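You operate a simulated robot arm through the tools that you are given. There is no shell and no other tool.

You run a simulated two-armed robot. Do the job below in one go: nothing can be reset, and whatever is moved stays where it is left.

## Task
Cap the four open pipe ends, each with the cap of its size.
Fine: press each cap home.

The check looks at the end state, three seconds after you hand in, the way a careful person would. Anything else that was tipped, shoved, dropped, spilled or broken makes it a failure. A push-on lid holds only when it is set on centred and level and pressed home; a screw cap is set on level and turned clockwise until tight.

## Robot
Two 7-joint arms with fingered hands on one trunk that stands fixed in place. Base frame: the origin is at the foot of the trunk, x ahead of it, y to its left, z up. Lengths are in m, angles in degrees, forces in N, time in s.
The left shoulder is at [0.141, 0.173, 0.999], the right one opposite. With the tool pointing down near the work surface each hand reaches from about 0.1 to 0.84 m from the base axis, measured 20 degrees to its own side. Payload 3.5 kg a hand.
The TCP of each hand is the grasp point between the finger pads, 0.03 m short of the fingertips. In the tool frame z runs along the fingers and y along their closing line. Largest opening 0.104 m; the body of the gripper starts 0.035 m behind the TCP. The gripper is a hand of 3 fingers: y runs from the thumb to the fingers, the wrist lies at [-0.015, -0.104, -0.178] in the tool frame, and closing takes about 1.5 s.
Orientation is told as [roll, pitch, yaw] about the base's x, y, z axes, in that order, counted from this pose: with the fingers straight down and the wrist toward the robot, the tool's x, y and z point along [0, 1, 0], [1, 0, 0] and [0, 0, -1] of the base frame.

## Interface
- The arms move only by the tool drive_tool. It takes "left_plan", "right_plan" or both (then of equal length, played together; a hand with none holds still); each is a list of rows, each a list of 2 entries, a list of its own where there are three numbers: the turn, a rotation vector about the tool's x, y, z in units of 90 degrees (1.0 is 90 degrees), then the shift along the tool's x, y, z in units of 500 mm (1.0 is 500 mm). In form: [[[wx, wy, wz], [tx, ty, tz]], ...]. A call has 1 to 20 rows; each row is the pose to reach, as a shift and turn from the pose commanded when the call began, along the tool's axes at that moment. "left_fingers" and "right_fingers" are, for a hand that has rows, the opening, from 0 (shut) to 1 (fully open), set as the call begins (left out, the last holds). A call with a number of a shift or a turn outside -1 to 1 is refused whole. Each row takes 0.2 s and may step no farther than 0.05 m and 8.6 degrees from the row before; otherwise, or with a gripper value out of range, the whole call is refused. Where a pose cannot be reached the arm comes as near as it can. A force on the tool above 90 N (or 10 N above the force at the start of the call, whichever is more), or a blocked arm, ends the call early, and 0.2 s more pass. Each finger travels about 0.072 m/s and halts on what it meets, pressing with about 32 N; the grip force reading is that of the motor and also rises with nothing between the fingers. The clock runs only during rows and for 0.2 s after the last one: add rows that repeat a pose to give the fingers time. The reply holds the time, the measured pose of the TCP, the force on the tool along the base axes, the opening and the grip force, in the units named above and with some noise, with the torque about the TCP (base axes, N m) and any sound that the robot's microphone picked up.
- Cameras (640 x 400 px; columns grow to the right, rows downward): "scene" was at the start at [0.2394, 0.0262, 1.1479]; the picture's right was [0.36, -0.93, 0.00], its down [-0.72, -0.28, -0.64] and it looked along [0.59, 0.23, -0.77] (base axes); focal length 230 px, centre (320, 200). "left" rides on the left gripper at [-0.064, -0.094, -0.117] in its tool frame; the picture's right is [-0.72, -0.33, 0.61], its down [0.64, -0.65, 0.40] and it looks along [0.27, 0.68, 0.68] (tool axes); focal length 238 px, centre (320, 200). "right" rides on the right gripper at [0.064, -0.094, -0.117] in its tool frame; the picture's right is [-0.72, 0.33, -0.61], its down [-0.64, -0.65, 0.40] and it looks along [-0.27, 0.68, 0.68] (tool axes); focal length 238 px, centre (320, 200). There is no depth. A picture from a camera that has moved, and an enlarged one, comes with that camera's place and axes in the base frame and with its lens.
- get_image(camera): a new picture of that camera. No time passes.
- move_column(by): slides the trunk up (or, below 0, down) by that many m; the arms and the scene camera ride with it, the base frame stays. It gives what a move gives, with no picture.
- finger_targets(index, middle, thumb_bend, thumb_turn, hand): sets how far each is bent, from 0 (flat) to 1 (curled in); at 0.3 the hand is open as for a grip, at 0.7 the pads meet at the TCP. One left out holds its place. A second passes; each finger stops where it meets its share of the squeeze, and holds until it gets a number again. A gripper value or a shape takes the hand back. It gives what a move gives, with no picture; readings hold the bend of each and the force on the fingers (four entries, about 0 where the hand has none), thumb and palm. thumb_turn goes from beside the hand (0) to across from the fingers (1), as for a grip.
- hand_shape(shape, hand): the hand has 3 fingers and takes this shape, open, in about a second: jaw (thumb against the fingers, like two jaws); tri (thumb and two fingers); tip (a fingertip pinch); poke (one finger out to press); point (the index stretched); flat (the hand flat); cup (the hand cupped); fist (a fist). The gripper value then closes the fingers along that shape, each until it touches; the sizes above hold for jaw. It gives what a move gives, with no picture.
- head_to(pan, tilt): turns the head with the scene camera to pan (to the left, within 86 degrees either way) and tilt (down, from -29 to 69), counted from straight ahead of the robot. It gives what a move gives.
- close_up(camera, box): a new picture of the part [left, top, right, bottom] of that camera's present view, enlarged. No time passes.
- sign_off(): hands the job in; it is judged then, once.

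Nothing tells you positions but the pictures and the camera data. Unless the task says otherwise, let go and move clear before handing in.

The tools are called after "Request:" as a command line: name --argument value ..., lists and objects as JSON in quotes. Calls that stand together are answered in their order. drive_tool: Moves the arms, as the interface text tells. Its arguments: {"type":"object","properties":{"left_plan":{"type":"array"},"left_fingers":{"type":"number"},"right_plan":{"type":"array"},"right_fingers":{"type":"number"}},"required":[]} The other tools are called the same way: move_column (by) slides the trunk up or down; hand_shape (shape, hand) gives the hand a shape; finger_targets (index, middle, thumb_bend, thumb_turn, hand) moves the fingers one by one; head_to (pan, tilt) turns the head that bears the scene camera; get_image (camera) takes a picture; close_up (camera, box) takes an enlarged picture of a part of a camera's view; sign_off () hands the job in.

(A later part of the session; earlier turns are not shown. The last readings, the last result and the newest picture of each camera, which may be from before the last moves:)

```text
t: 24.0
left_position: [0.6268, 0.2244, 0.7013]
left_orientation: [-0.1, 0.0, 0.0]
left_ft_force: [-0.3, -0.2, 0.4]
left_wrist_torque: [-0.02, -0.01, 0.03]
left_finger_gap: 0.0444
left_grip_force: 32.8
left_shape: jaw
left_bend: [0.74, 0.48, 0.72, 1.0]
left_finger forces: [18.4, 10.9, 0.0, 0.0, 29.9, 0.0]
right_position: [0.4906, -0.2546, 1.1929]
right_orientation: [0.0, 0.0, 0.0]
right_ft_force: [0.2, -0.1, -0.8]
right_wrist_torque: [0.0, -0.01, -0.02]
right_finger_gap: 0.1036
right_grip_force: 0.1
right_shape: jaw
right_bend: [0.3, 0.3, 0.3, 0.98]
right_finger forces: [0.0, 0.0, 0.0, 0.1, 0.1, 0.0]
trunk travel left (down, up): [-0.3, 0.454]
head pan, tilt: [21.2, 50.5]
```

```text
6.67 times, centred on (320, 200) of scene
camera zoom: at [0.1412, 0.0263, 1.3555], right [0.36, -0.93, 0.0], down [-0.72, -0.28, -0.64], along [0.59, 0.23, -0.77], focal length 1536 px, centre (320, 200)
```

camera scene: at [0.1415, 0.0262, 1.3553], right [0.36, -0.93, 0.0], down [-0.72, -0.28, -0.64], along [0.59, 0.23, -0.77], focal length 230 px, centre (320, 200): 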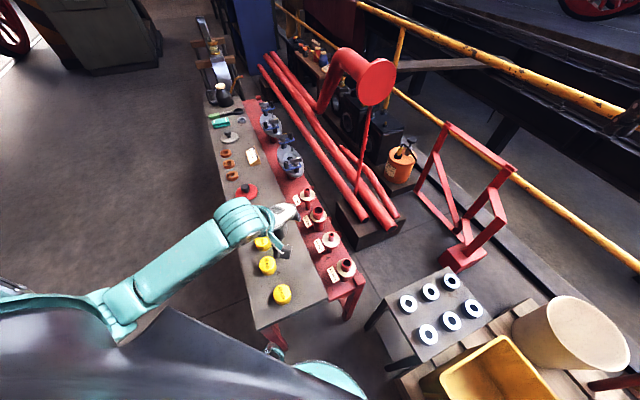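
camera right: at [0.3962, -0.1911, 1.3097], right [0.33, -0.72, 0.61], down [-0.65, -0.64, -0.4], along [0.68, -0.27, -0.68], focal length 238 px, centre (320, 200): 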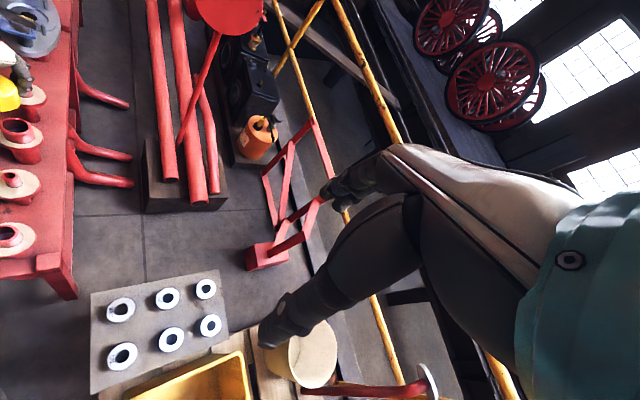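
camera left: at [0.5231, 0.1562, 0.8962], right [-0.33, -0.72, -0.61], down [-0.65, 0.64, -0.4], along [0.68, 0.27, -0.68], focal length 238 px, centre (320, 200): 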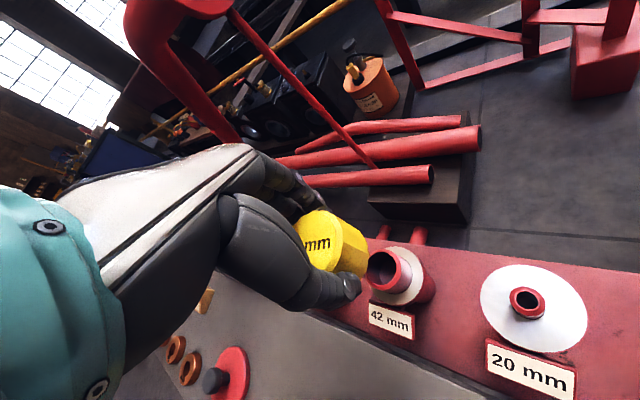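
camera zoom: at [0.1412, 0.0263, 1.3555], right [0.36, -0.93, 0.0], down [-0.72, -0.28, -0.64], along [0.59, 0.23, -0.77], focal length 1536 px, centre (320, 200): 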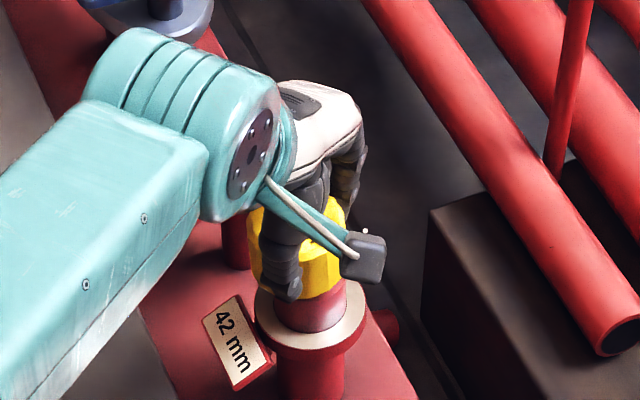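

The scene zoom suggests the cap sits several mm to +y of the pipe axis: the cap's outline is larger than I assumed and partly hidden by the thumb. I enlarge further to measure.

Request:
close_up --camera "scene" --box '[300, 185, 332, 217]'

Request:
close_up --camera "left" --box '[300, 190, 380, 270]'

```text
12.50 times, centred on (316, 201) of scene
camera zoom: at [0.1412, 0.0263, 1.3555], right [0.36, -0.93, 0.0], down [-0.72, -0.28, -0.64], along [0.59, 0.23, -0.77], focal length 2880 px, centre (370, 188)
```

zoom: 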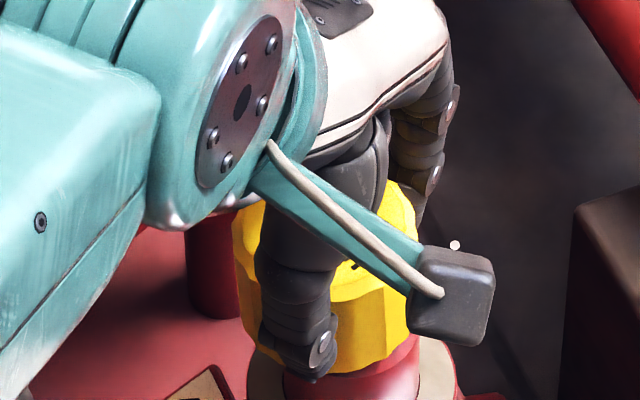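

```text
5.00 times, centred on (340, 230) of left
camera zoom: at [0.5317, 0.1604, 0.8203], right [-0.33, -0.72, -0.61], down [-0.65, 0.64, -0.4], along [0.68, 0.27, -0.68], focal length 1192 px, centre (220, 50)
```

zoom: 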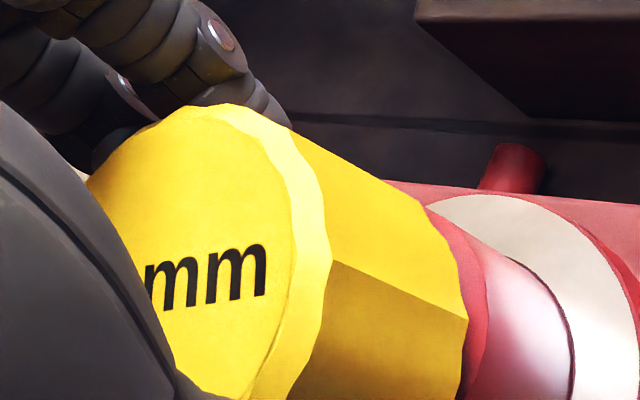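

From both views the cap sits about 7 mm to +y (and ~2 mm to −x) of the pipe axis. I correct the left hand, and bring the right hand round, turned 90°, to give a second viewing direction.

Request:
drive_tool --left_plan '[[[0, 0, 0], [0, 0, -0.01]], [[0, 0, 0], [-0.007, 0.002, -0.016]], [[0, 0, 0], [-0.014, 0.004, -0.016]], [[0, 0, 0], [-0.014, 0.004, -0.016]], [[0, 0, 0], [-0.014, 0.004, -0.016]], [[0, 0, 0], [-0.014, 0.004, -0.016]], [[0, 0, 0], [-0.014, 0.004, -0.016]], [[0, 0, 0], [-0.014, 0.004, -0.016]], [[0, 0, 0], [-0.014, 0.004, -0.016]], [[0, 0, 0], [-0.014, 0.004, -0.016]], [[0, 0, 0], [-0.014, 0.004, -0.016]], [[0, 0, 0], [-0.014, 0.004, -0.016]], [[0, 0, 0], [-0.014, 0.004, -0.016]]]' --right_plan '[[[0, 0, -0.09], [0.035, 0.01, 0.04]], [[0, 0, -0.18], [0.07, 0.02, 0.08]], [[0, 0, -0.27], [0.105, 0.03, 0.12]], [[0, 0, -0.36], [0.14, 0.04, 0.16]], [[0, 0, -0.45], [0.175, 0.05, 0.2]], [[0, 0, -0.54], [0.21, 0.06, 0.24]], [[0, 0, -0.63], [0.245, 0.07, 0.28]], [[0, 0, -0.72], [0.28, 0.08, 0.32]], [[0, 0, -0.81], [0.315, 0.09, 0.36]], [[0, 0, -0.9], [0.35, 0.1, 0.4]], [[0, 0, -0.99], [0.385, 0.11, 0.44]], [[0, 0, -1.0], [0.408, 0.12, 0.486]], [[0, 0, -1.0], [0.408, 0.12, 0.486]]]'

Request:
get_image --camera "right"

Request:
close_up --camera "scene" --box '[300, 185, 340, 225]'

```text
t: 26.8
left_position: [0.6301, 0.2189, 0.7077]
left_orientation: [-0.1, 0.2, -0.2]
left_ft_force: [0.3, -0.6, -0.4]
left_wrist_torque: [-0.05, 0.01, -0.03]
left_finger_gap: 0.0441
left_grip_force: 31.9
left_shape: jaw
left_bend: [0.74, 0.48, 0.72, 1.0]
left_finger forces: [18.2, 10.9, 0.0, 0.1, 29.9, 0.0]
right_position: [0.5244, -0.0044, 0.9599]
right_orientation: [-6.8, -10.8, 83.3]
right_ft_force: [-0.4, -1.2, -2.3]
right_wrist_torque: [0.04, -0.04, 0.01]
right_finger_gap: 0.104
right_grip_force: 0.0
right_shape: jaw
right_bend: [0.3, 0.3, 0.3, 0.98]
right_finger forces: [0.0, 0.1, 0.0, 0.0, 0.0, 0.1]
right hand out of reach, approached as far as the arm can: row 7, 8, 9, 10, 11, 12, 13
trunk travel left (down, up): [-0.3, 0.454]
head pan, tilt: [21.2, 50.5]
```

```text
taken
camera right: at [0.4344, -0.1079, 1.0489], right [0.66, 0.11, 0.74], down [0.61, -0.66, -0.44], along [0.44, 0.75, -0.5], focal length 238 px, centre (320, 200)
```

right: 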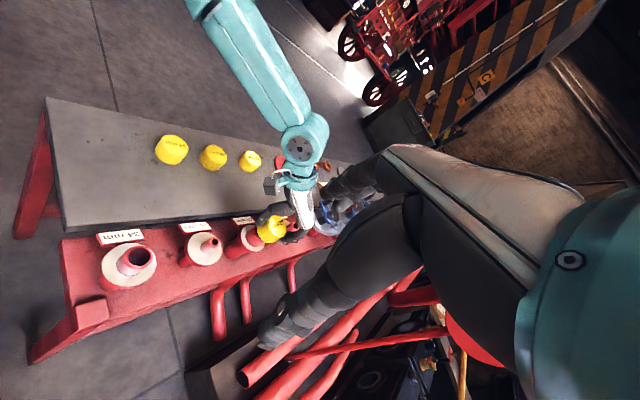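

```text
10.00 times, centred on (320, 205) of scene
camera zoom: at [0.1459, 0.0293, 1.3547], right [0.36, -0.93, 0.0], down [-0.72, -0.28, -0.63], along [0.59, 0.23, -0.77], focal length 2304 px, centre (320, 150)
```

zoom: 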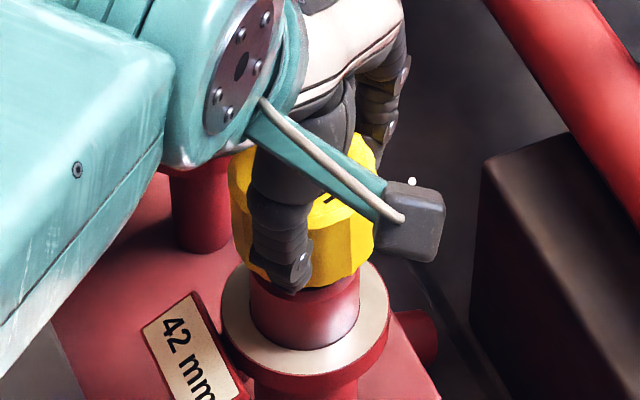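

In the scene view the cap is now centred over the pipe. I check the other direction with the right camera.

Request:
close_up --camera "right" --box '[230, 200, 310, 260]'

Request:
close_up --camera "left" --box '[280, 180, 440, 340]'

```text
6.67 times, centred on (270, 230) of right
camera zoom: at [0.4344, -0.1079, 1.0489], right [0.66, 0.11, 0.74], down [0.61, -0.66, -0.44], along [0.44, 0.75, -0.5], focal length 1589 px, centre (653, 0)
```

zoom: 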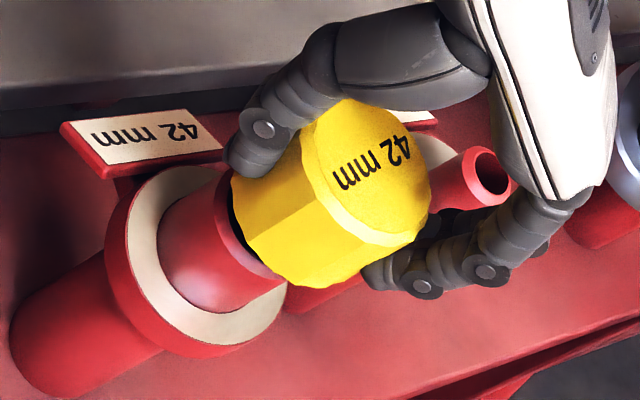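

```text
2.50 times, centred on (360, 260) of left
camera zoom: at [0.5365, 0.1552, 0.8254], right [-0.33, -0.72, -0.61], down [-0.65, 0.64, -0.4], along [0.68, 0.27, -0.68], focal length 596 px, centre (220, 50)
```

zoom: 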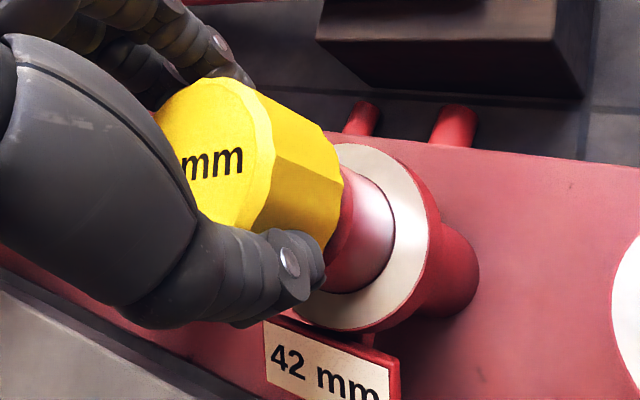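

Request:
close_up --camera "right" --box '[242, 208, 290, 248]'

```text
10.00 times, centred on (266, 228) of right
camera zoom: at [0.4344, -0.1079, 1.0489], right [0.66, 0.11, 0.74], down [0.61, -0.66, -0.44], along [0.44, 0.75, -0.5], focal length 2384 px, centre (860, -80)
```

zoom: 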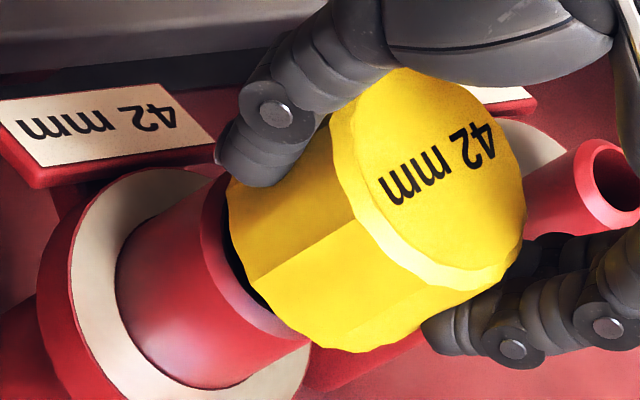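

Both views now show the cap coaxial with the pipe and parallel to it. I lower it slowly onto the rim.

Request:
drive_tool --left_plan '[[[0, 0, 0], [0, 0, 0.01]], [[0, 0, 0], [0, 0, 0.02]], [[0, 0, 0], [0, 0, 0.028]], [[0, 0, 0], [0, 0, 0.034]], [[0, 0, 0], [0, 0, 0.04]]]'

Request:
close_up --camera "right" --box '[242, 208, 290, 248]'

Request:
close_up --camera "scene" --box '[300, 185, 340, 225]'

```text
t: 28.0
left_position: [0.628, 0.2166, 0.69]
left_orientation: [-0.1, -0.1, -0.2]
left_ft_force: [-0.4, 0.4, -0.5]
left_wrist_torque: [0.03, 0.03, -0.01]
left_finger_gap: 0.0439
left_grip_force: 32.2
left_shape: jaw
left_bend: [0.74, 0.48, 0.72, 1.0]
left_finger forces: [17.8, 10.8, 0.0, 0.0, 30.0, 0.0]
right_position: [0.5207, -0.0075, 0.9613]
right_orientation: [-6.9, -10.3, 83.7]
right_ft_force: [0.3, -0.1, 0.0]
right_wrist_torque: [0.0, -0.03, 0.01]
right_finger_gap: 0.1038
right_grip_force: 0.0
right_shape: jaw
right_bend: [0.3, 0.3, 0.3, 0.98]
right_finger forces: [0.0, 0.1, 0.1, 0.1, 0.0, 0.0]
trunk travel left (down, up): [-0.3, 0.454]
head pan, tilt: [21.2, 50.5]
```

```text
10.00 times, centred on (266, 228) of right
camera zoom: at [0.4313, -0.1112, 1.0505], right [0.66, 0.13, 0.74], down [0.62, -0.65, -0.43], along [0.43, 0.74, -0.51], focal length 2384 px, centre (860, -80)
```

zoom: 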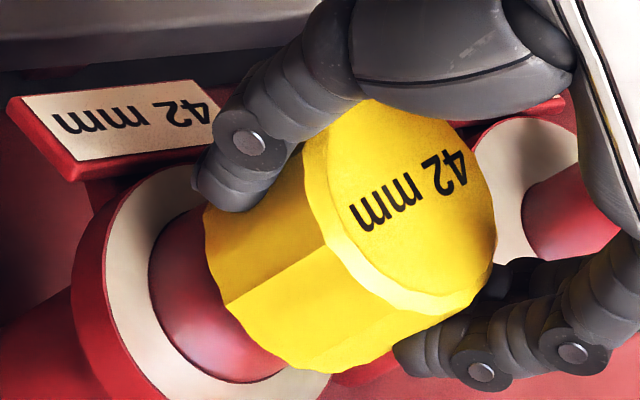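

```text
10.00 times, centred on (320, 205) of scene
camera zoom: at [0.1413, 0.0263, 1.3555], right [0.36, -0.93, 0.0], down [-0.72, -0.28, -0.64], along [0.59, 0.23, -0.77], focal length 2304 px, centre (320, 150)
```

zoom: 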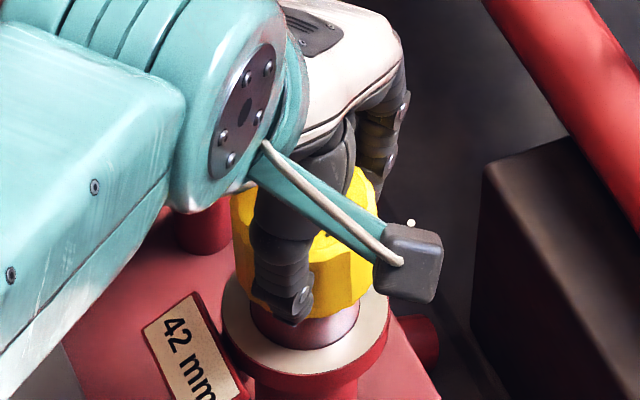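

Still aligned, with no side force yet. I continue down in small steps.

Request:
drive_tool --left_plan '[[[0, 0, 0], [0, 0, 0.006]], [[0, 0, 0], [0, 0, 0.012]], [[0, 0, 0], [0, 0, 0.016]]]'

Request:
close_up --camera "right" --box '[242, 208, 290, 248]'

Request:
close_up --camera "left" --box '[280, 180, 440, 340]'

```text
t: 28.8
left_position: [0.6279, 0.2172, 0.682]
left_orientation: [0.0, 0.0, -0.1]
left_ft_force: [0.2, -0.1, -0.6]
left_wrist_torque: [0.02, 0.03, -0.01]
left_finger_gap: 0.0443
left_grip_force: 32.0
left_shape: jaw
left_bend: [0.74, 0.48, 0.72, 1.0]
left_finger forces: [17.7, 11.1, 0.1, 0.0, 30.0, 0.1]
right_position: [0.5205, -0.0074, 0.9604]
right_orientation: [-7.0, -10.3, 83.9]
right_ft_force: [0.0, 0.0, -0.3]
right_wrist_torque: [-0.01, -0.01, -0.02]
right_finger_gap: 0.1039
right_grip_force: 0.0
right_shape: jaw
right_bend: [0.3, 0.3, 0.3, 0.98]
right_finger forces: [0.1, 0.0, 0.0, 0.1, 0.0, 0.0]
trunk travel left (down, up): [-0.3, 0.454]
head pan, tilt: [21.2, 50.5]
```

```text
10.00 times, centred on (266, 228) of right
camera zoom: at [0.4312, -0.1113, 1.0506], right [0.66, 0.13, 0.74], down [0.62, -0.65, -0.43], along [0.43, 0.74, -0.51], focal length 2384 px, centre (860, -80)
```

zoom: 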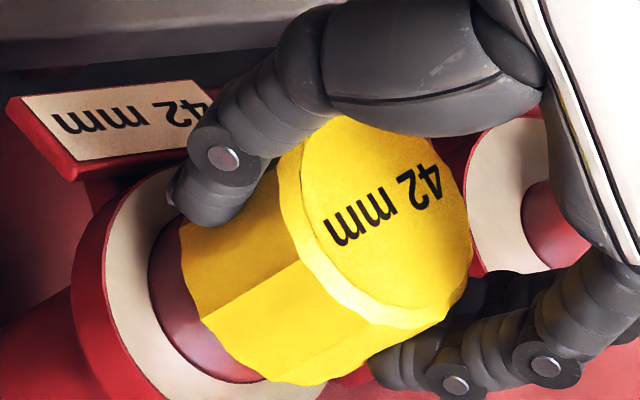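

```text
2.50 times, centred on (360, 260) of left
camera zoom: at [0.5336, 0.1532, 0.8001], right [-0.33, -0.72, -0.61], down [-0.65, 0.64, -0.4], along [0.68, 0.27, -0.68], focal length 596 px, centre (220, 50)
```

zoom: 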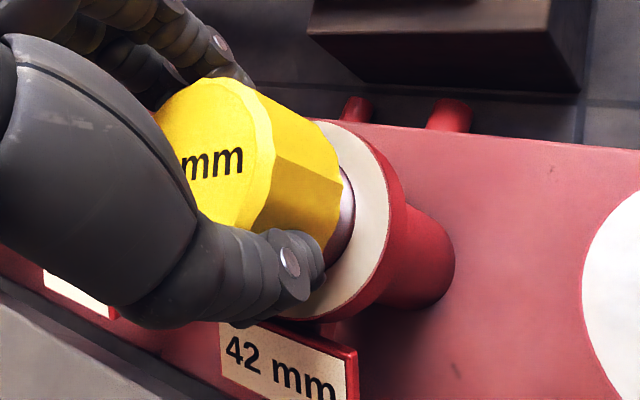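

The cap is over the rim with no force. I keep going down in 2–3 mm steps until resistance shows.

Request:
drive_tool --left_plan '[[[0, 0, 0], [0, 0, 0.005]], [[0, 0, 0], [0, 0, 0.01]], [[0, 0, 0], [0, 0, 0.014]]]'

Request:
close_up --camera "right" --box '[242, 208, 290, 248]'

Request:
close_up --camera "left" --box '[280, 180, 440, 340]'

```text
t: 29.6
left_position: [0.6283, 0.2162, 0.6745]
left_orientation: [0.0, -0.1, 0.0]
left_ft_force: [-0.4, 0.2, -0.7]
left_wrist_torque: [-0.01, 0.01, 0.01]
left_finger_gap: 0.0438
left_grip_force: 31.9
left_shape: jaw
left_bend: [0.74, 0.48, 0.72, 1.0]
left_finger forces: [17.7, 11.2, 0.1, 0.0, 29.9, 0.0]
right_position: [0.5214, -0.0075, 0.9616]
right_orientation: [-7.0, -10.4, 83.8]
right_ft_force: [0.8, 0.2, 0.2]
right_wrist_torque: [0.01, 0.02, 0.01]
right_finger_gap: 0.1041
right_grip_force: 0.1
right_shape: jaw
right_bend: [0.3, 0.3, 0.3, 0.98]
right_finger forces: [0.1, 0.0, 0.1, 0.0, 0.1, 0.0]
trunk travel left (down, up): [-0.3, 0.454]
head pan, tilt: [21.2, 50.5]
```

```text
10.00 times, centred on (266, 228) of right
camera zoom: at [0.4312, -0.1113, 1.0506], right [0.66, 0.13, 0.74], down [0.62, -0.65, -0.43], along [0.43, 0.74, -0.51], focal length 2384 px, centre (860, -80)
```

zoom: 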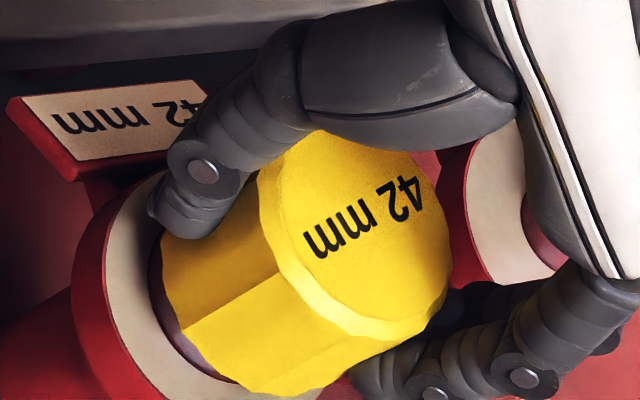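

```text
2.50 times, centred on (360, 260) of left
camera zoom: at [0.5337, 0.153, 0.7933], right [-0.33, -0.72, -0.61], down [-0.65, 0.64, -0.4], along [0.68, 0.27, -0.68], focal length 596 px, centre (220, 50)
```

zoom: 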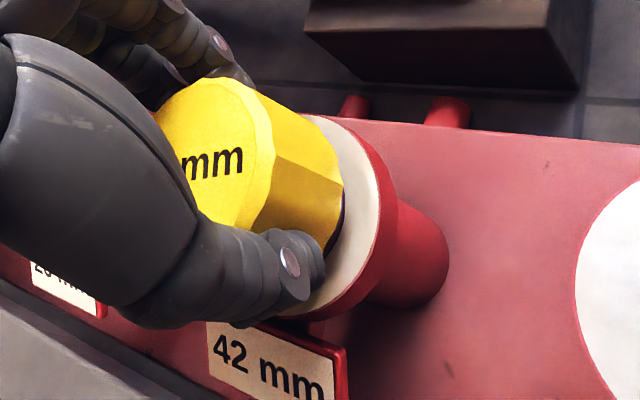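

About 4 mm remain to the flange. I press on down until it resists.

Request:
drive_tool --left_plan '[[[0, 0, 0], [0, 0, 0.004]], [[0, 0, 0], [0, 0, 0.008]], [[0, 0, 0], [0, 0, 0.012]], [[0, 0, 0], [0, 0, 0.016]]]'

Request:
close_up --camera "right" --box '[242, 208, 290, 248]'

Request:
close_up --camera "left" --box '[280, 180, 440, 340]'

```text
t: 30.6
left_position: [0.6279, 0.2158, 0.6675]
left_orientation: [0.0, -0.1, 0.0]
left_ft_force: [-1.0, 0.2, 2.5]
left_wrist_torque: [0.01, 0.05, 0.05]
left_finger_gap: 0.0442
left_grip_force: 31.6
left_shape: jaw
left_bend: [0.74, 0.48, 0.72, 1.0]
left_finger forces: [17.4, 11.5, 0.0, 0.0, 30.5, 0.1]
right_position: [0.5197, -0.0086, 0.9601]
right_orientation: [-7.0, -10.2, 83.8]
right_ft_force: [0.5, 0.0, 0.0]
right_wrist_torque: [-0.01, -0.01, 0.0]
right_finger_gap: 0.1038
right_grip_force: 0.0
right_shape: jaw
right_bend: [0.3, 0.3, 0.3, 0.98]
right_finger forces: [0.0, 0.0, 0.0, 0.1, 0.0, 0.0]
trunk travel left (down, up): [-0.3, 0.454]
head pan, tilt: [21.2, 50.5]
```

```text
10.00 times, centred on (266, 228) of right
camera zoom: at [0.431, -0.1114, 1.0507], right [0.66, 0.13, 0.74], down [0.62, -0.65, -0.43], along [0.43, 0.75, -0.51], focal length 2384 px, centre (860, -80)
```

zoom: 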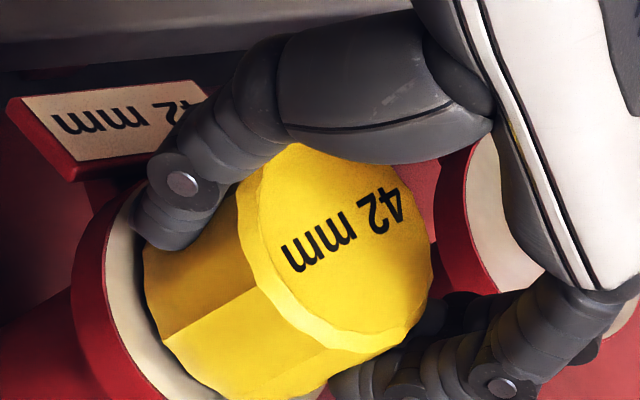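

```text
2.50 times, centred on (360, 260) of left
camera zoom: at [0.5336, 0.1534, 0.7859], right [-0.33, -0.72, -0.61], down [-0.65, 0.64, -0.41], along [0.68, 0.27, -0.68], focal length 596 px, centre (220, 50)
```

zoom: 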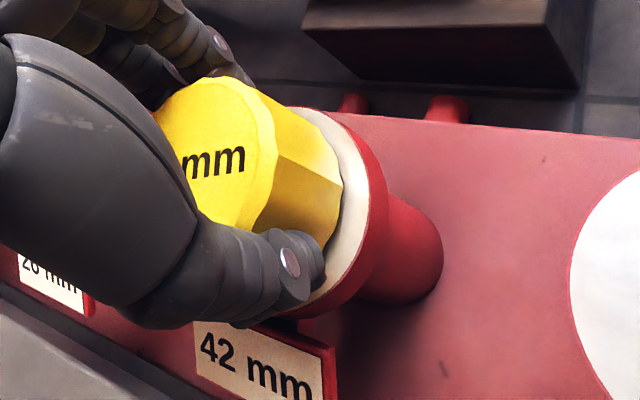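

It is nearly on the flange with force just starting. I keep pressing.

Request:
drive_tool --left_plan '[[[0, 0, 0], [0, 0, 0.004]], [[0, 0, 0], [0, 0, 0.008]], [[0, 0, 0], [0, 0, 0.012]], [[0, 0, 0], [0, 0, 0.016]], [[0, 0, 0], [0, 0, 0.02]]]'

Request:
close_up --camera "right" --box '[242, 208, 290, 248]'

Request:
close_up --camera "left" --box '[280, 180, 440, 340]'

```text
t: 31.8
left_position: [0.6274, 0.2156, 0.6667]
left_orientation: [0.0, -0.4, 0.0]
left_ft_force: [-2.8, -0.5, 25.7]
left_wrist_torque: [-0.03, 0.28, 0.0]
left_finger_gap: 0.045
left_grip_force: 32.6
left_shape: jaw
left_bend: [0.75, 0.48, 0.72, 1.0]
left_finger forces: [18.9, 12.3, 0.1, 0.0, 35.1, 0.0]
left hand out of reach, approached as far as the arm can: row 4, 5
right_position: [0.5187, -0.0083, 0.9629]
right_orientation: [-7.2, -10.3, 83.8]
right_ft_force: [-0.8, 0.7, 0.8]
right_wrist_torque: [-0.05, 0.0, -0.01]
right_finger_gap: 0.1038
right_grip_force: 0.1
right_shape: jaw
right_bend: [0.3, 0.3, 0.3, 0.98]
right_finger forces: [0.1, 0.0, 0.0, 0.0, 0.0, 0.0]
trunk travel left (down, up): [-0.3, 0.454]
head pan, tilt: [21.2, 50.5]
heard: snap
```

```text
10.00 times, centred on (266, 228) of right
camera zoom: at [0.429, -0.112, 1.0517], right [0.65, 0.13, 0.75], down [0.62, -0.65, -0.43], along [0.43, 0.75, -0.51], focal length 2384 px, centre (860, -80)
```

zoom: 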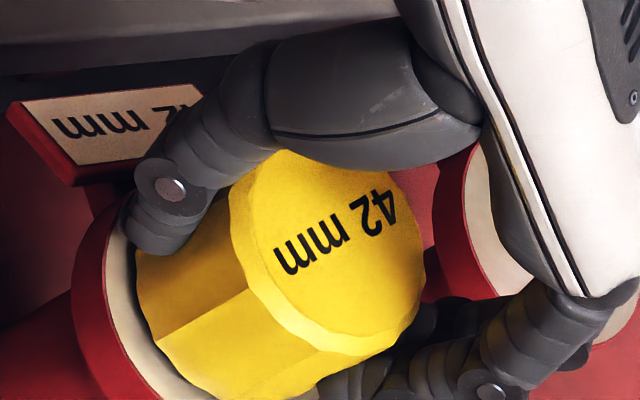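

```text
2.50 times, centred on (360, 260) of left
camera zoom: at [0.532, 0.1527, 0.7835], right [-0.32, -0.72, -0.62], down [-0.65, 0.64, -0.41], along [0.69, 0.27, -0.67], focal length 596 px, centre (220, 50)
```

zoom: 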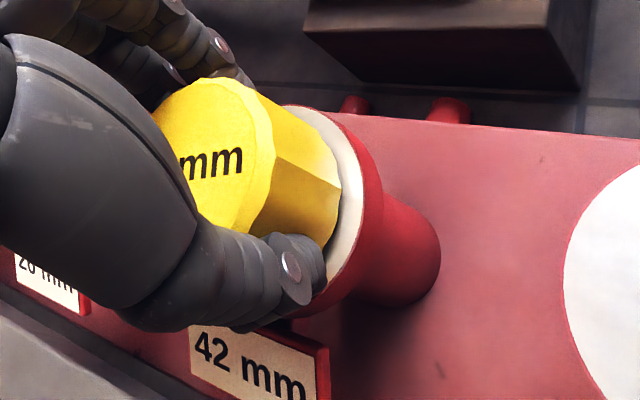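

A snap was heard: the 42 mm cap is home. I ease off the press, open the hand, and rise straight up.

Request:
drive_tool --left_plan '[[[0, 0, 0], [0, 0, -0.004]], [[0, 0, 0], [0, 0, -0.004]]]'

Request:
drive_tool --left_plan '[[[0, 0, 0], [0, 0, 0]], [[0, 0, 0], [0, 0, 0]], [[0, 0, 0], [0, 0, 0]], [[0, 0, 0], [0, 0, 0]], [[0, 0, 0], [0, 0, 0]], [[0, 0, 0], [0, 0, -0.02]], [[0, 0, 0], [0, 0, -0.08]], [[0, 0, 0], [0, 0, -0.16]], [[0, 0, 0], [0, 0, -0.2]]]' --left_fingers 1

Request:
get_image --camera "left"

Request:
get_image --camera "right"

```text
t: 32.4
left_position: [0.6273, 0.216, 0.6674]
left_orientation: [0.0, -0.3, 0.1]
left_ft_force: [1.8, -1.2, 20.3]
left_wrist_torque: [-0.01, 0.04, -0.02]
left_finger_gap: 0.045
left_grip_force: 31.7
left_shape: jaw
left_bend: [0.75, 0.48, 0.72, 1.0]
left_finger forces: [20.5, 12.7, 0.0, 0.0, 31.8, 0.0]
right_position: [0.5198, -0.0078, 0.9626]
right_orientation: [-7.1, -10.3, 84.0]
right_ft_force: [-0.3, 0.5, -0.2]
right_wrist_torque: [0.03, 0.0, -0.01]
right_finger_gap: 0.1041
right_grip_force: 0.1
right_shape: jaw
right_bend: [0.3, 0.3, 0.3, 0.98]
right_finger forces: [0.0, 0.0, 0.0, 0.0, 0.0, 0.1]
trunk travel left (down, up): [-0.3, 0.454]
head pan, tilt: [21.2, 50.5]
```

```text
t: 34.4
left_position: [0.6265, 0.2165, 0.7639]
left_orientation: [0.0, 0.0, 0.0]
left_ft_force: [0.0, -0.6, 0.4]
left_wrist_torque: [-0.01, -0.05, 0.02]
left_finger_gap: 0.1038
left_grip_force: 0.0
left_shape: jaw
left_bend: [0.3, 0.3, 0.3, 0.98]
left_finger forces: [0.0, 0.1, 0.0, 0.0, 0.0, 0.1]
right_position: [0.5212, -0.009, 0.9601]
right_orientation: [-7.0, -10.3, 83.8]
right_ft_force: [-0.4, -0.5, -0.3]
right_wrist_torque: [0.01, 0.02, 0.01]
right_finger_gap: 0.1039
right_grip_force: 0.0
right_shape: jaw
right_bend: [0.3, 0.3, 0.3, 0.98]
right_finger forces: [0.0, 0.1, 0.0, 0.0, 0.0, 0.1]
trunk travel left (down, up): [-0.3, 0.454]
head pan, tilt: [21.2, 50.5]
```

```text
taken
camera left: at [0.5322, 0.153, 0.8826], right [-0.33, -0.72, -0.61], down [-0.65, 0.64, -0.4], along [0.68, 0.27, -0.68], focal length 238 px, centre (320, 200)
```

left: 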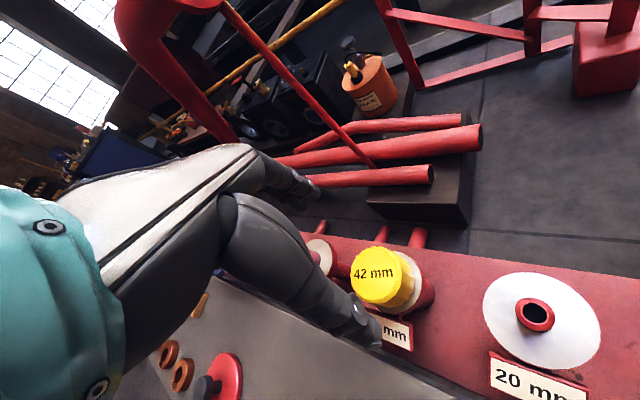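

```text
taken
camera right: at [0.4312, -0.1113, 1.0506], right [0.66, 0.13, 0.74], down [0.62, -0.65, -0.43], along [0.43, 0.74, -0.51], focal length 238 px, centre (320, 200)
```

right: 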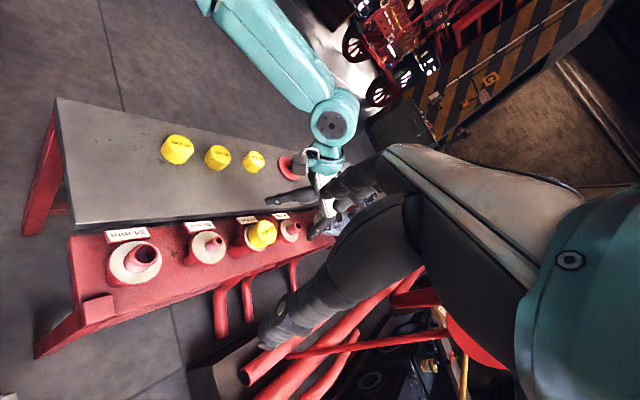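

The 42 mm cap is seated square. Next is the 34 mm cap (while the trunk is raised, as its places are close in). I move the left hand over that cap and pull the right hand back a bit as a side-viewing camera.

Request:
drive_tool --left_plan '[[[0, 0, 0], [0.03, -0.08, -0.02]], [[0, 0, 0], [0.06, -0.16, -0.02]], [[0, 0, 0], [0.09, -0.24, -0.02]], [[0, 0, 0], [0.12, -0.32, -0.02]], [[0, 0, 0], [0.15, -0.4, -0.02]], [[0, 0, 0], [0.18, -0.47, 0]], [[0, 0, 0], [0.191, -0.493, 0]], [[0, 0, 0], [0.191, -0.493, 0]]]' --right_plan '[[[0, 0, 0], [-0.009, -0.04, -0.03]], [[0, 0, 0], [-0.018, -0.08, -0.06]], [[0, 0, 0], [-0.027, -0.12, -0.1]], [[0, 0, 0], [-0.036, -0.176, -0.13]], [[0, 0, 0], [-0.036, -0.176, -0.13]], [[0, 0, 0], [-0.036, -0.176, -0.13]], [[0, 0, 0], [-0.036, -0.176, -0.13]], [[0, 0, 0], [-0.036, -0.176, -0.13]]]'

Request:
get_image --camera "left"

Request:
get_image --camera "right"

Request:
get_image --camera "scene"

```text
t: 36.2
left_position: [0.3791, 0.3126, 0.7642]
left_orientation: [0.1, 0.0, 0.0]
left_ft_force: [0.1, 0.2, -1.0]
left_wrist_torque: [0.04, 0.01, -0.01]
left_finger_gap: 0.104
left_grip_force: 0.0
left_shape: jaw
left_bend: [0.3, 0.3, 0.3, 0.98]
left_finger forces: [0.0, 0.0, 0.1, 0.0, 0.1, 0.1]
right_position: [0.522, -0.0832, 1.0017]
right_orientation: [-7.1, -10.6, 83.7]
right_ft_force: [-0.3, 0.3, 0.1]
right_wrist_torque: [0.02, 0.03, -0.05]
right_finger_gap: 0.1038
right_grip_force: 0.0
right_shape: jaw
right_bend: [0.3, 0.3, 0.3, 0.98]
right_finger forces: [0.1, 0.0, 0.1, 0.0, 0.0, 0.0]
right hand out of reach, approached as far as the arm can: row 4, 5, 6, 7, 8
trunk travel left (down, up): [-0.3, 0.454]
head pan, tilt: [21.2, 50.5]
```

```text
taken
camera left: at [0.2853, 0.2492, 0.882], right [-0.33, -0.72, -0.61], down [-0.65, 0.64, -0.4], along [0.68, 0.27, -0.68], focal length 238 px, centre (320, 200)
```

left: 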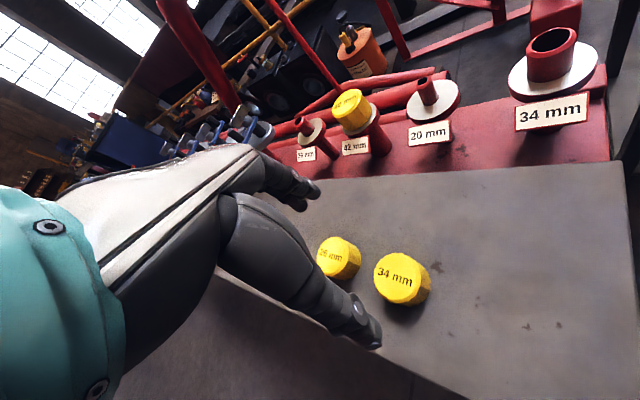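

```text
taken
camera right: at [0.4313, -0.1883, 1.0915], right [0.65, 0.12, 0.75], down [0.62, -0.65, -0.44], along [0.43, 0.75, -0.5], focal length 238 px, centre (320, 200)
```

right: 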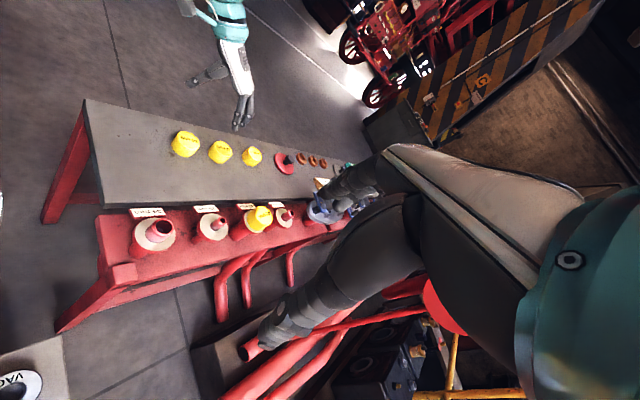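

```text
taken
camera scene: at [0.1412, 0.0263, 1.3555], right [0.36, -0.93, 0.0], down [-0.72, -0.28, -0.64], along [0.59, 0.23, -0.77], focal length 230 px, centre (320, 200)
```

scene: 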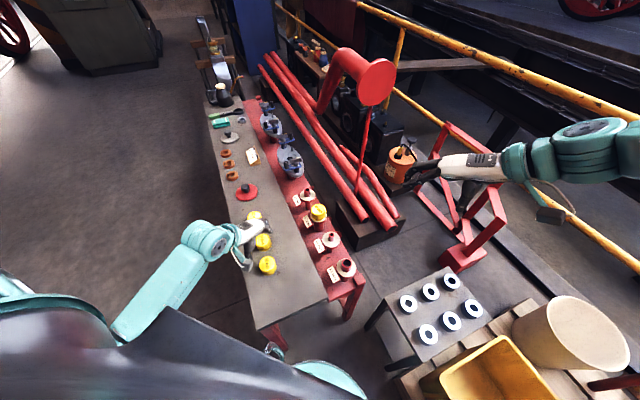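

Request:
close_up --camera "left" --box '[310, 225, 450, 325]'

Request:
close_up --camera "right" --box '[160, 110, 280, 185]'

```text
4.00 times, centred on (380, 275) of left
camera zoom: at [0.2853, 0.2492, 0.882], right [-0.33, -0.72, -0.61], down [-0.65, 0.64, -0.4], along [0.68, 0.27, -0.68], focal length 953 px, centre (80, -100)
```

zoom: 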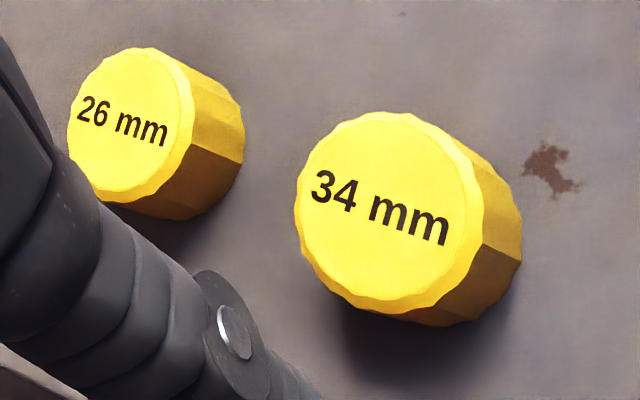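

```text
5.33 times, centred on (220, 148) of right
camera zoom: at [0.4313, -0.1883, 1.0915], right [0.65, 0.12, 0.75], down [0.62, -0.65, -0.44], along [0.43, 0.75, -0.5], focal length 1271 px, centre (853, 480)
```

zoom: 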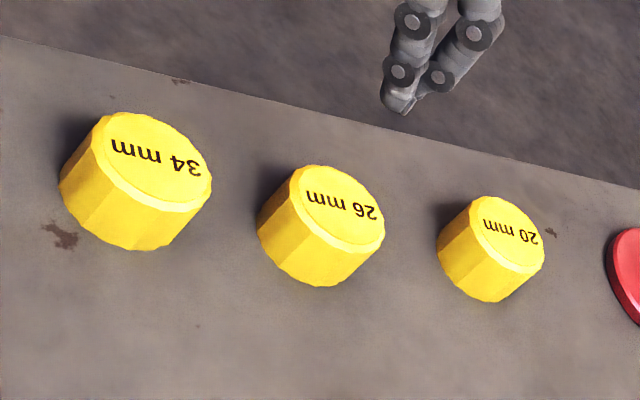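

The 34 mm cap reads at (0.3836, 0.3163). I descend on it with the hand slightly narrowed to stay clear of the neighbouring cap.

Request:
drive_tool --left_plan '[[[0, 0, 0], [0.006, 0.009, 0.06]], [[0, 0, 0], [0.006, 0.009, 0.12]], [[0, 0, 0], [0.006, 0.009, 0.18]], [[0, 0, 0], [0.006, 0.009, 0.23]], [[0, 0, 0], [0.006, 0.009, 0.27]], [[0, 0, 0], [0.006, 0.009, 0.292]], [[0, 0, 0], [0.006, 0.009, 0.292]]]' --left_fingers 0.85

Request:
close_up --camera "left" --box '[260, 150, 420, 350]'

Request:
close_up --camera "right" --box '[160, 110, 240, 170]'

```text
t: 37.8
left_position: [0.385, 0.3162, 0.6179]
left_orientation: [-0.1, 0.0, -0.1]
left_ft_force: [-0.1, 0.1, 0.3]
left_wrist_torque: [-0.03, 0.01, 0.01]
left_finger_gap: 0.0887
left_grip_force: 0.0
left_shape: jaw
left_bend: [0.27, 0.33, 0.44, 0.98]
left_finger forces: [0.1, 0.2, 0.0, 0.0, 0.1, 0.0]
right_position: [0.5222, -0.084, 1.0032]
right_orientation: [-7.2, -10.8, 83.9]
right_ft_force: [-0.3, 0.4, -0.3]
right_wrist_torque: [-0.04, 0.0, 0.01]
right_finger_gap: 0.1039
right_grip_force: 0.1
right_shape: jaw
right_bend: [0.3, 0.3, 0.3, 0.98]
right_finger forces: [0.1, 0.0, 0.1, 0.0, 0.0, 0.1]
trunk travel left (down, up): [-0.3, 0.454]
head pan, tilt: [21.2, 50.5]
```

```text
2.00 times, centred on (340, 250) of left
camera zoom: at [0.2906, 0.2518, 0.7361], right [-0.33, -0.72, -0.61], down [-0.65, 0.64, -0.4], along [0.68, 0.27, -0.68], focal length 477 px, centre (280, 100)
```

zoom: 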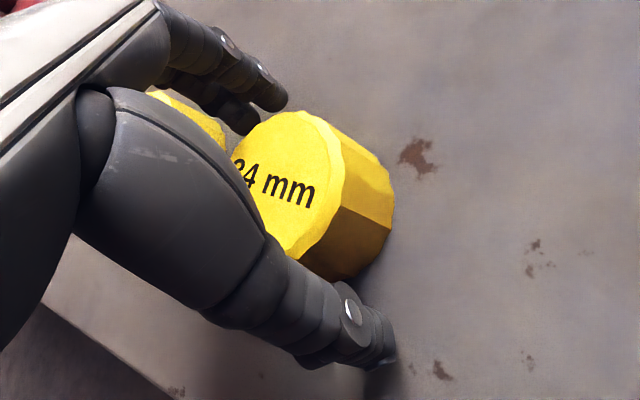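

```text
6.67 times, centred on (200, 140) of right
camera zoom: at [0.4313, -0.1883, 1.0915], right [0.65, 0.12, 0.75], down [0.62, -0.65, -0.44], along [0.43, 0.75, -0.5], focal length 1589 px, centre (1120, 600)
```

zoom: 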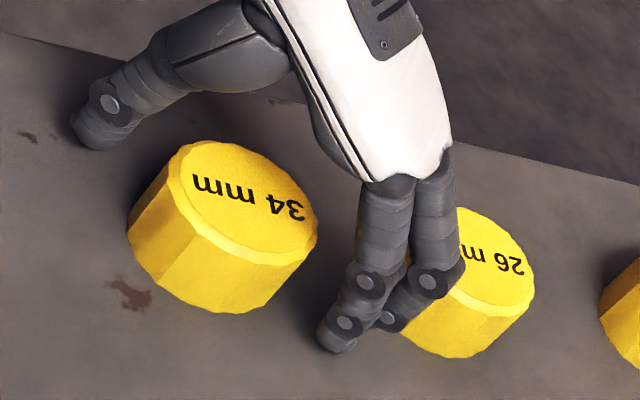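

The hand straddles the 34 mm cap without touching the 26 mm one. I close.

Request:
drive_tool --left_plan '[[[0, 0, 0], [0, 0, 0]], [[0, 0, 0], [0, 0, 0]], [[0, 0, 0], [0, 0, 0]], [[0, 0, 0], [0, 0, 0]], [[0, 0, 0], [0, 0, 0]], [[0, 0, 0], [0, 0, 0]], [[0, 0, 0], [0, 0, 0]], [[0, 0, 0], [0, 0, 0]]]' --left_fingers 0

Request:
drive_tool --left_plan '[[[0, 0, 0], [0, 0, -0.06]], [[0, 0, 0], [0, 0, -0.14]], [[0, 0, 0], [0, 0, -0.23]], [[0, 0, 0], [0, 0, -0.3]], [[0, 0, 0], [0, 0, -0.3]]]'

Request:
close_up --camera "left" --box '[300, 190, 380, 270]'

Request:
close_up --camera "right" --box '[180, 70, 280, 150]'

```text
t: 39.6
left_position: [0.3852, 0.3151, 0.6181]
left_orientation: [0.0, 0.0, -0.1]
left_ft_force: [0.4, 0.9, 0.1]
left_wrist_torque: [0.06, 0.02, 0.02]
left_finger_gap: 0.0455
left_grip_force: 31.7
left_shape: jaw
left_bend: [0.74, 0.49, 0.72, 1.0]
left_finger forces: [18.6, 10.0, 0.0, 0.0, 28.2, 0.1]
right_position: [0.5215, -0.0837, 1.0016]
right_orientation: [-7.1, -10.6, 83.7]
right_ft_force: [0.0, 0.4, -0.5]
right_wrist_torque: [0.03, 0.02, 0.03]
right_finger_gap: 0.1038
right_grip_force: 0.0
right_shape: jaw
right_bend: [0.3, 0.3, 0.3, 0.98]
right_finger forces: [0.0, 0.0, 0.1, 0.0, 0.0, 0.0]
trunk travel left (down, up): [-0.3, 0.454]
head pan, tilt: [21.2, 50.5]
```

```text
t: 40.8
left_position: [0.3839, 0.3146, 0.7679]
left_orientation: [0.0, 0.0, 0.1]
left_ft_force: [-0.5, 1.0, -1.0]
left_wrist_torque: [-0.02, -0.02, 0.01]
left_finger_gap: 0.045
left_grip_force: 31.9
left_shape: jaw
left_bend: [0.74, 0.49, 0.72, 1.0]
left_finger forces: [18.8, 10.2, 0.1, 0.0, 28.2, 0.0]
right_position: [0.5214, -0.0835, 1.0024]
right_orientation: [-7.1, -10.7, 83.8]
right_ft_force: [-0.2, 0.3, 0.4]
right_wrist_torque: [0.01, 0.01, -0.01]
right_finger_gap: 0.104
right_grip_force: 0.1
right_shape: jaw
right_bend: [0.3, 0.3, 0.3, 0.98]
right_finger forces: [0.0, 0.0, 0.0, 0.0, 0.1, 0.0]
trunk travel left (down, up): [-0.3, 0.454]
head pan, tilt: [21.2, 50.5]
```

```text
5.00 times, centred on (340, 230) of left
camera zoom: at [0.2904, 0.2513, 0.8862], right [-0.33, -0.72, -0.61], down [-0.65, 0.64, -0.4], along [0.68, 0.27, -0.68], focal length 1192 px, centre (220, 50)
```

zoom: 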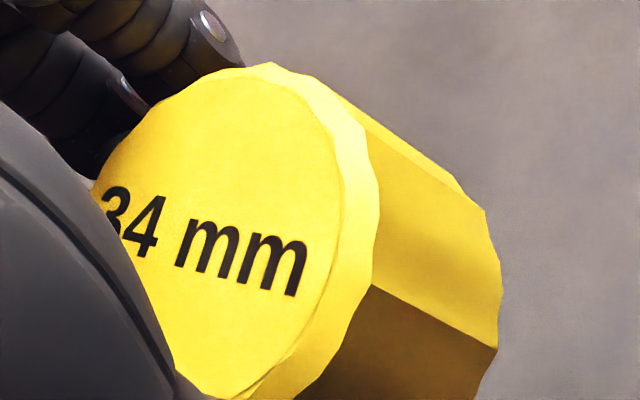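

```text
5.00 times, centred on (230, 110) of right
camera zoom: at [0.4313, -0.1883, 1.0914], right [0.65, 0.12, 0.75], down [0.62, -0.65, -0.44], along [0.43, 0.75, -0.5], focal length 1192 px, centre (770, 650)
```

zoom: 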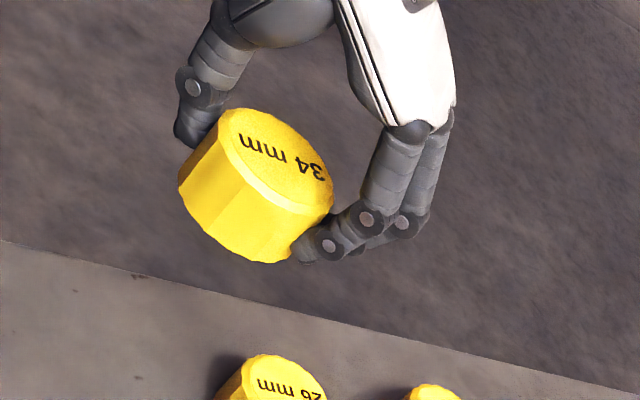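

The 34 mm cap is held nearly centred (about −1.5 mm in y). I carry it over to the 34 mm pipe.

Request:
drive_tool --left_plan '[[[0, 0, 0], [-0.07, 0.02, -0.01]], [[0, 0, 0], [-0.15, 0.042, -0.014]], [[0, 0, 0], [-0.23, 0.064, -0.014]], [[0, 0, 0], [-0.31, 0.086, -0.014]], [[0, 0, 0], [-0.39, 0.108, -0.014]], [[0, 0, 0], [-0.46, 0.128, -0.014]], [[0, 0, 0], [-0.52, 0.142, -0.014]], [[0, 0, 0], [-0.52, 0.142, -0.014]], [[0, 0, 0], [-0.52, 0.142, -0.014]]]'

Request:
close_up --camera "left" --box '[280, 180, 440, 340]'

Request:
get_image --camera "right"

Request:
close_up --camera "scene" --box '[290, 210, 390, 310]'

```text
t: 43.0
left_position: [0.4551, 0.0929, 0.7596]
left_orientation: [4.8, 0.1, 0.0]
left_ft_force: [-0.7, 0.3, 0.5]
left_wrist_torque: [0.0, 0.01, -0.02]
left_finger_gap: 0.045
left_grip_force: 32.5
left_shape: jaw
left_bend: [0.74, 0.49, 0.72, 1.0]
left_finger forces: [18.9, 10.1, 0.1, 0.0, 28.2, 0.0]
right_position: [0.5207, -0.0835, 1.0037]
right_orientation: [-7.1, -10.7, 83.8]
right_ft_force: [0.1, -0.5, -0.7]
right_wrist_torque: [0.02, -0.01, -0.01]
right_finger_gap: 0.1038
right_grip_force: 0.0
right_shape: jaw
right_bend: [0.3, 0.3, 0.3, 0.98]
right_finger forces: [0.1, 0.0, 0.1, 0.0, 0.1, 0.1]
trunk travel left (down, up): [-0.3, 0.454]
head pan, tilt: [21.2, 50.5]
stopped in row 9 (left hand): the arm was blocked; the commanded pose is now the measured one
```

```text
2.50 times, centred on (360, 260) of left
camera zoom: at [0.3608, 0.019, 0.872], right [-0.33, -0.66, -0.67], down [-0.65, 0.67, -0.35], along [0.68, 0.33, -0.65], focal length 596 px, centre (220, 50)
```

zoom: 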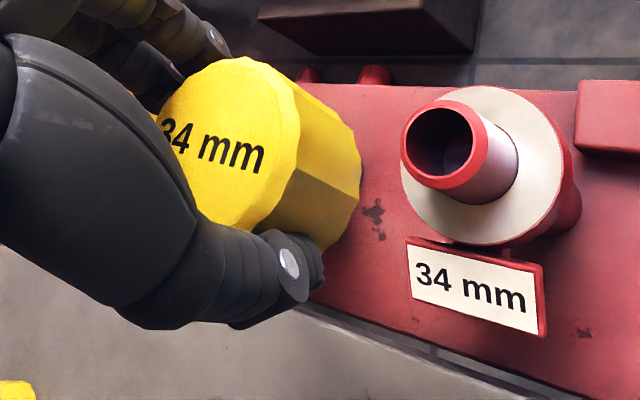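

```text
taken
camera right: at [0.4313, -0.1883, 1.0915], right [0.65, 0.12, 0.75], down [0.62, -0.65, -0.44], along [0.43, 0.75, -0.5], focal length 238 px, centre (320, 200)
```

right: 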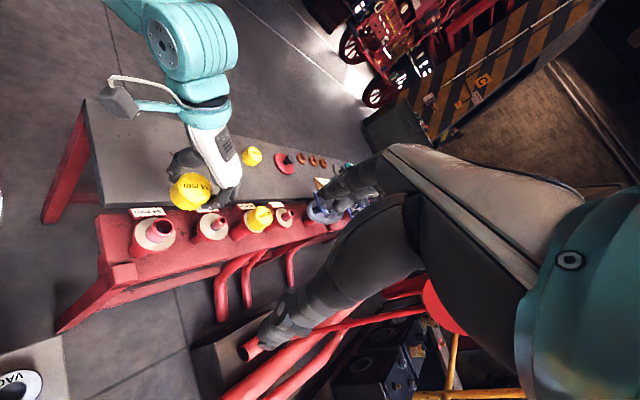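

```text
4.00 times, centred on (340, 260) of scene
camera zoom: at [0.1412, 0.0263, 1.3555], right [0.36, -0.93, 0.0], down [-0.72, -0.28, -0.64], along [0.59, 0.23, -0.77], focal length 922 px, centre (240, -40)
```

zoom: 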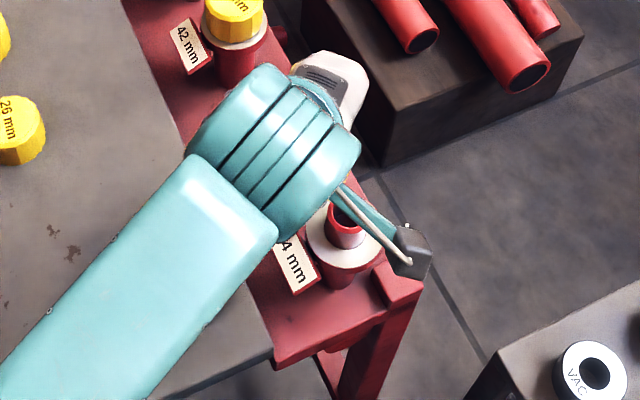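

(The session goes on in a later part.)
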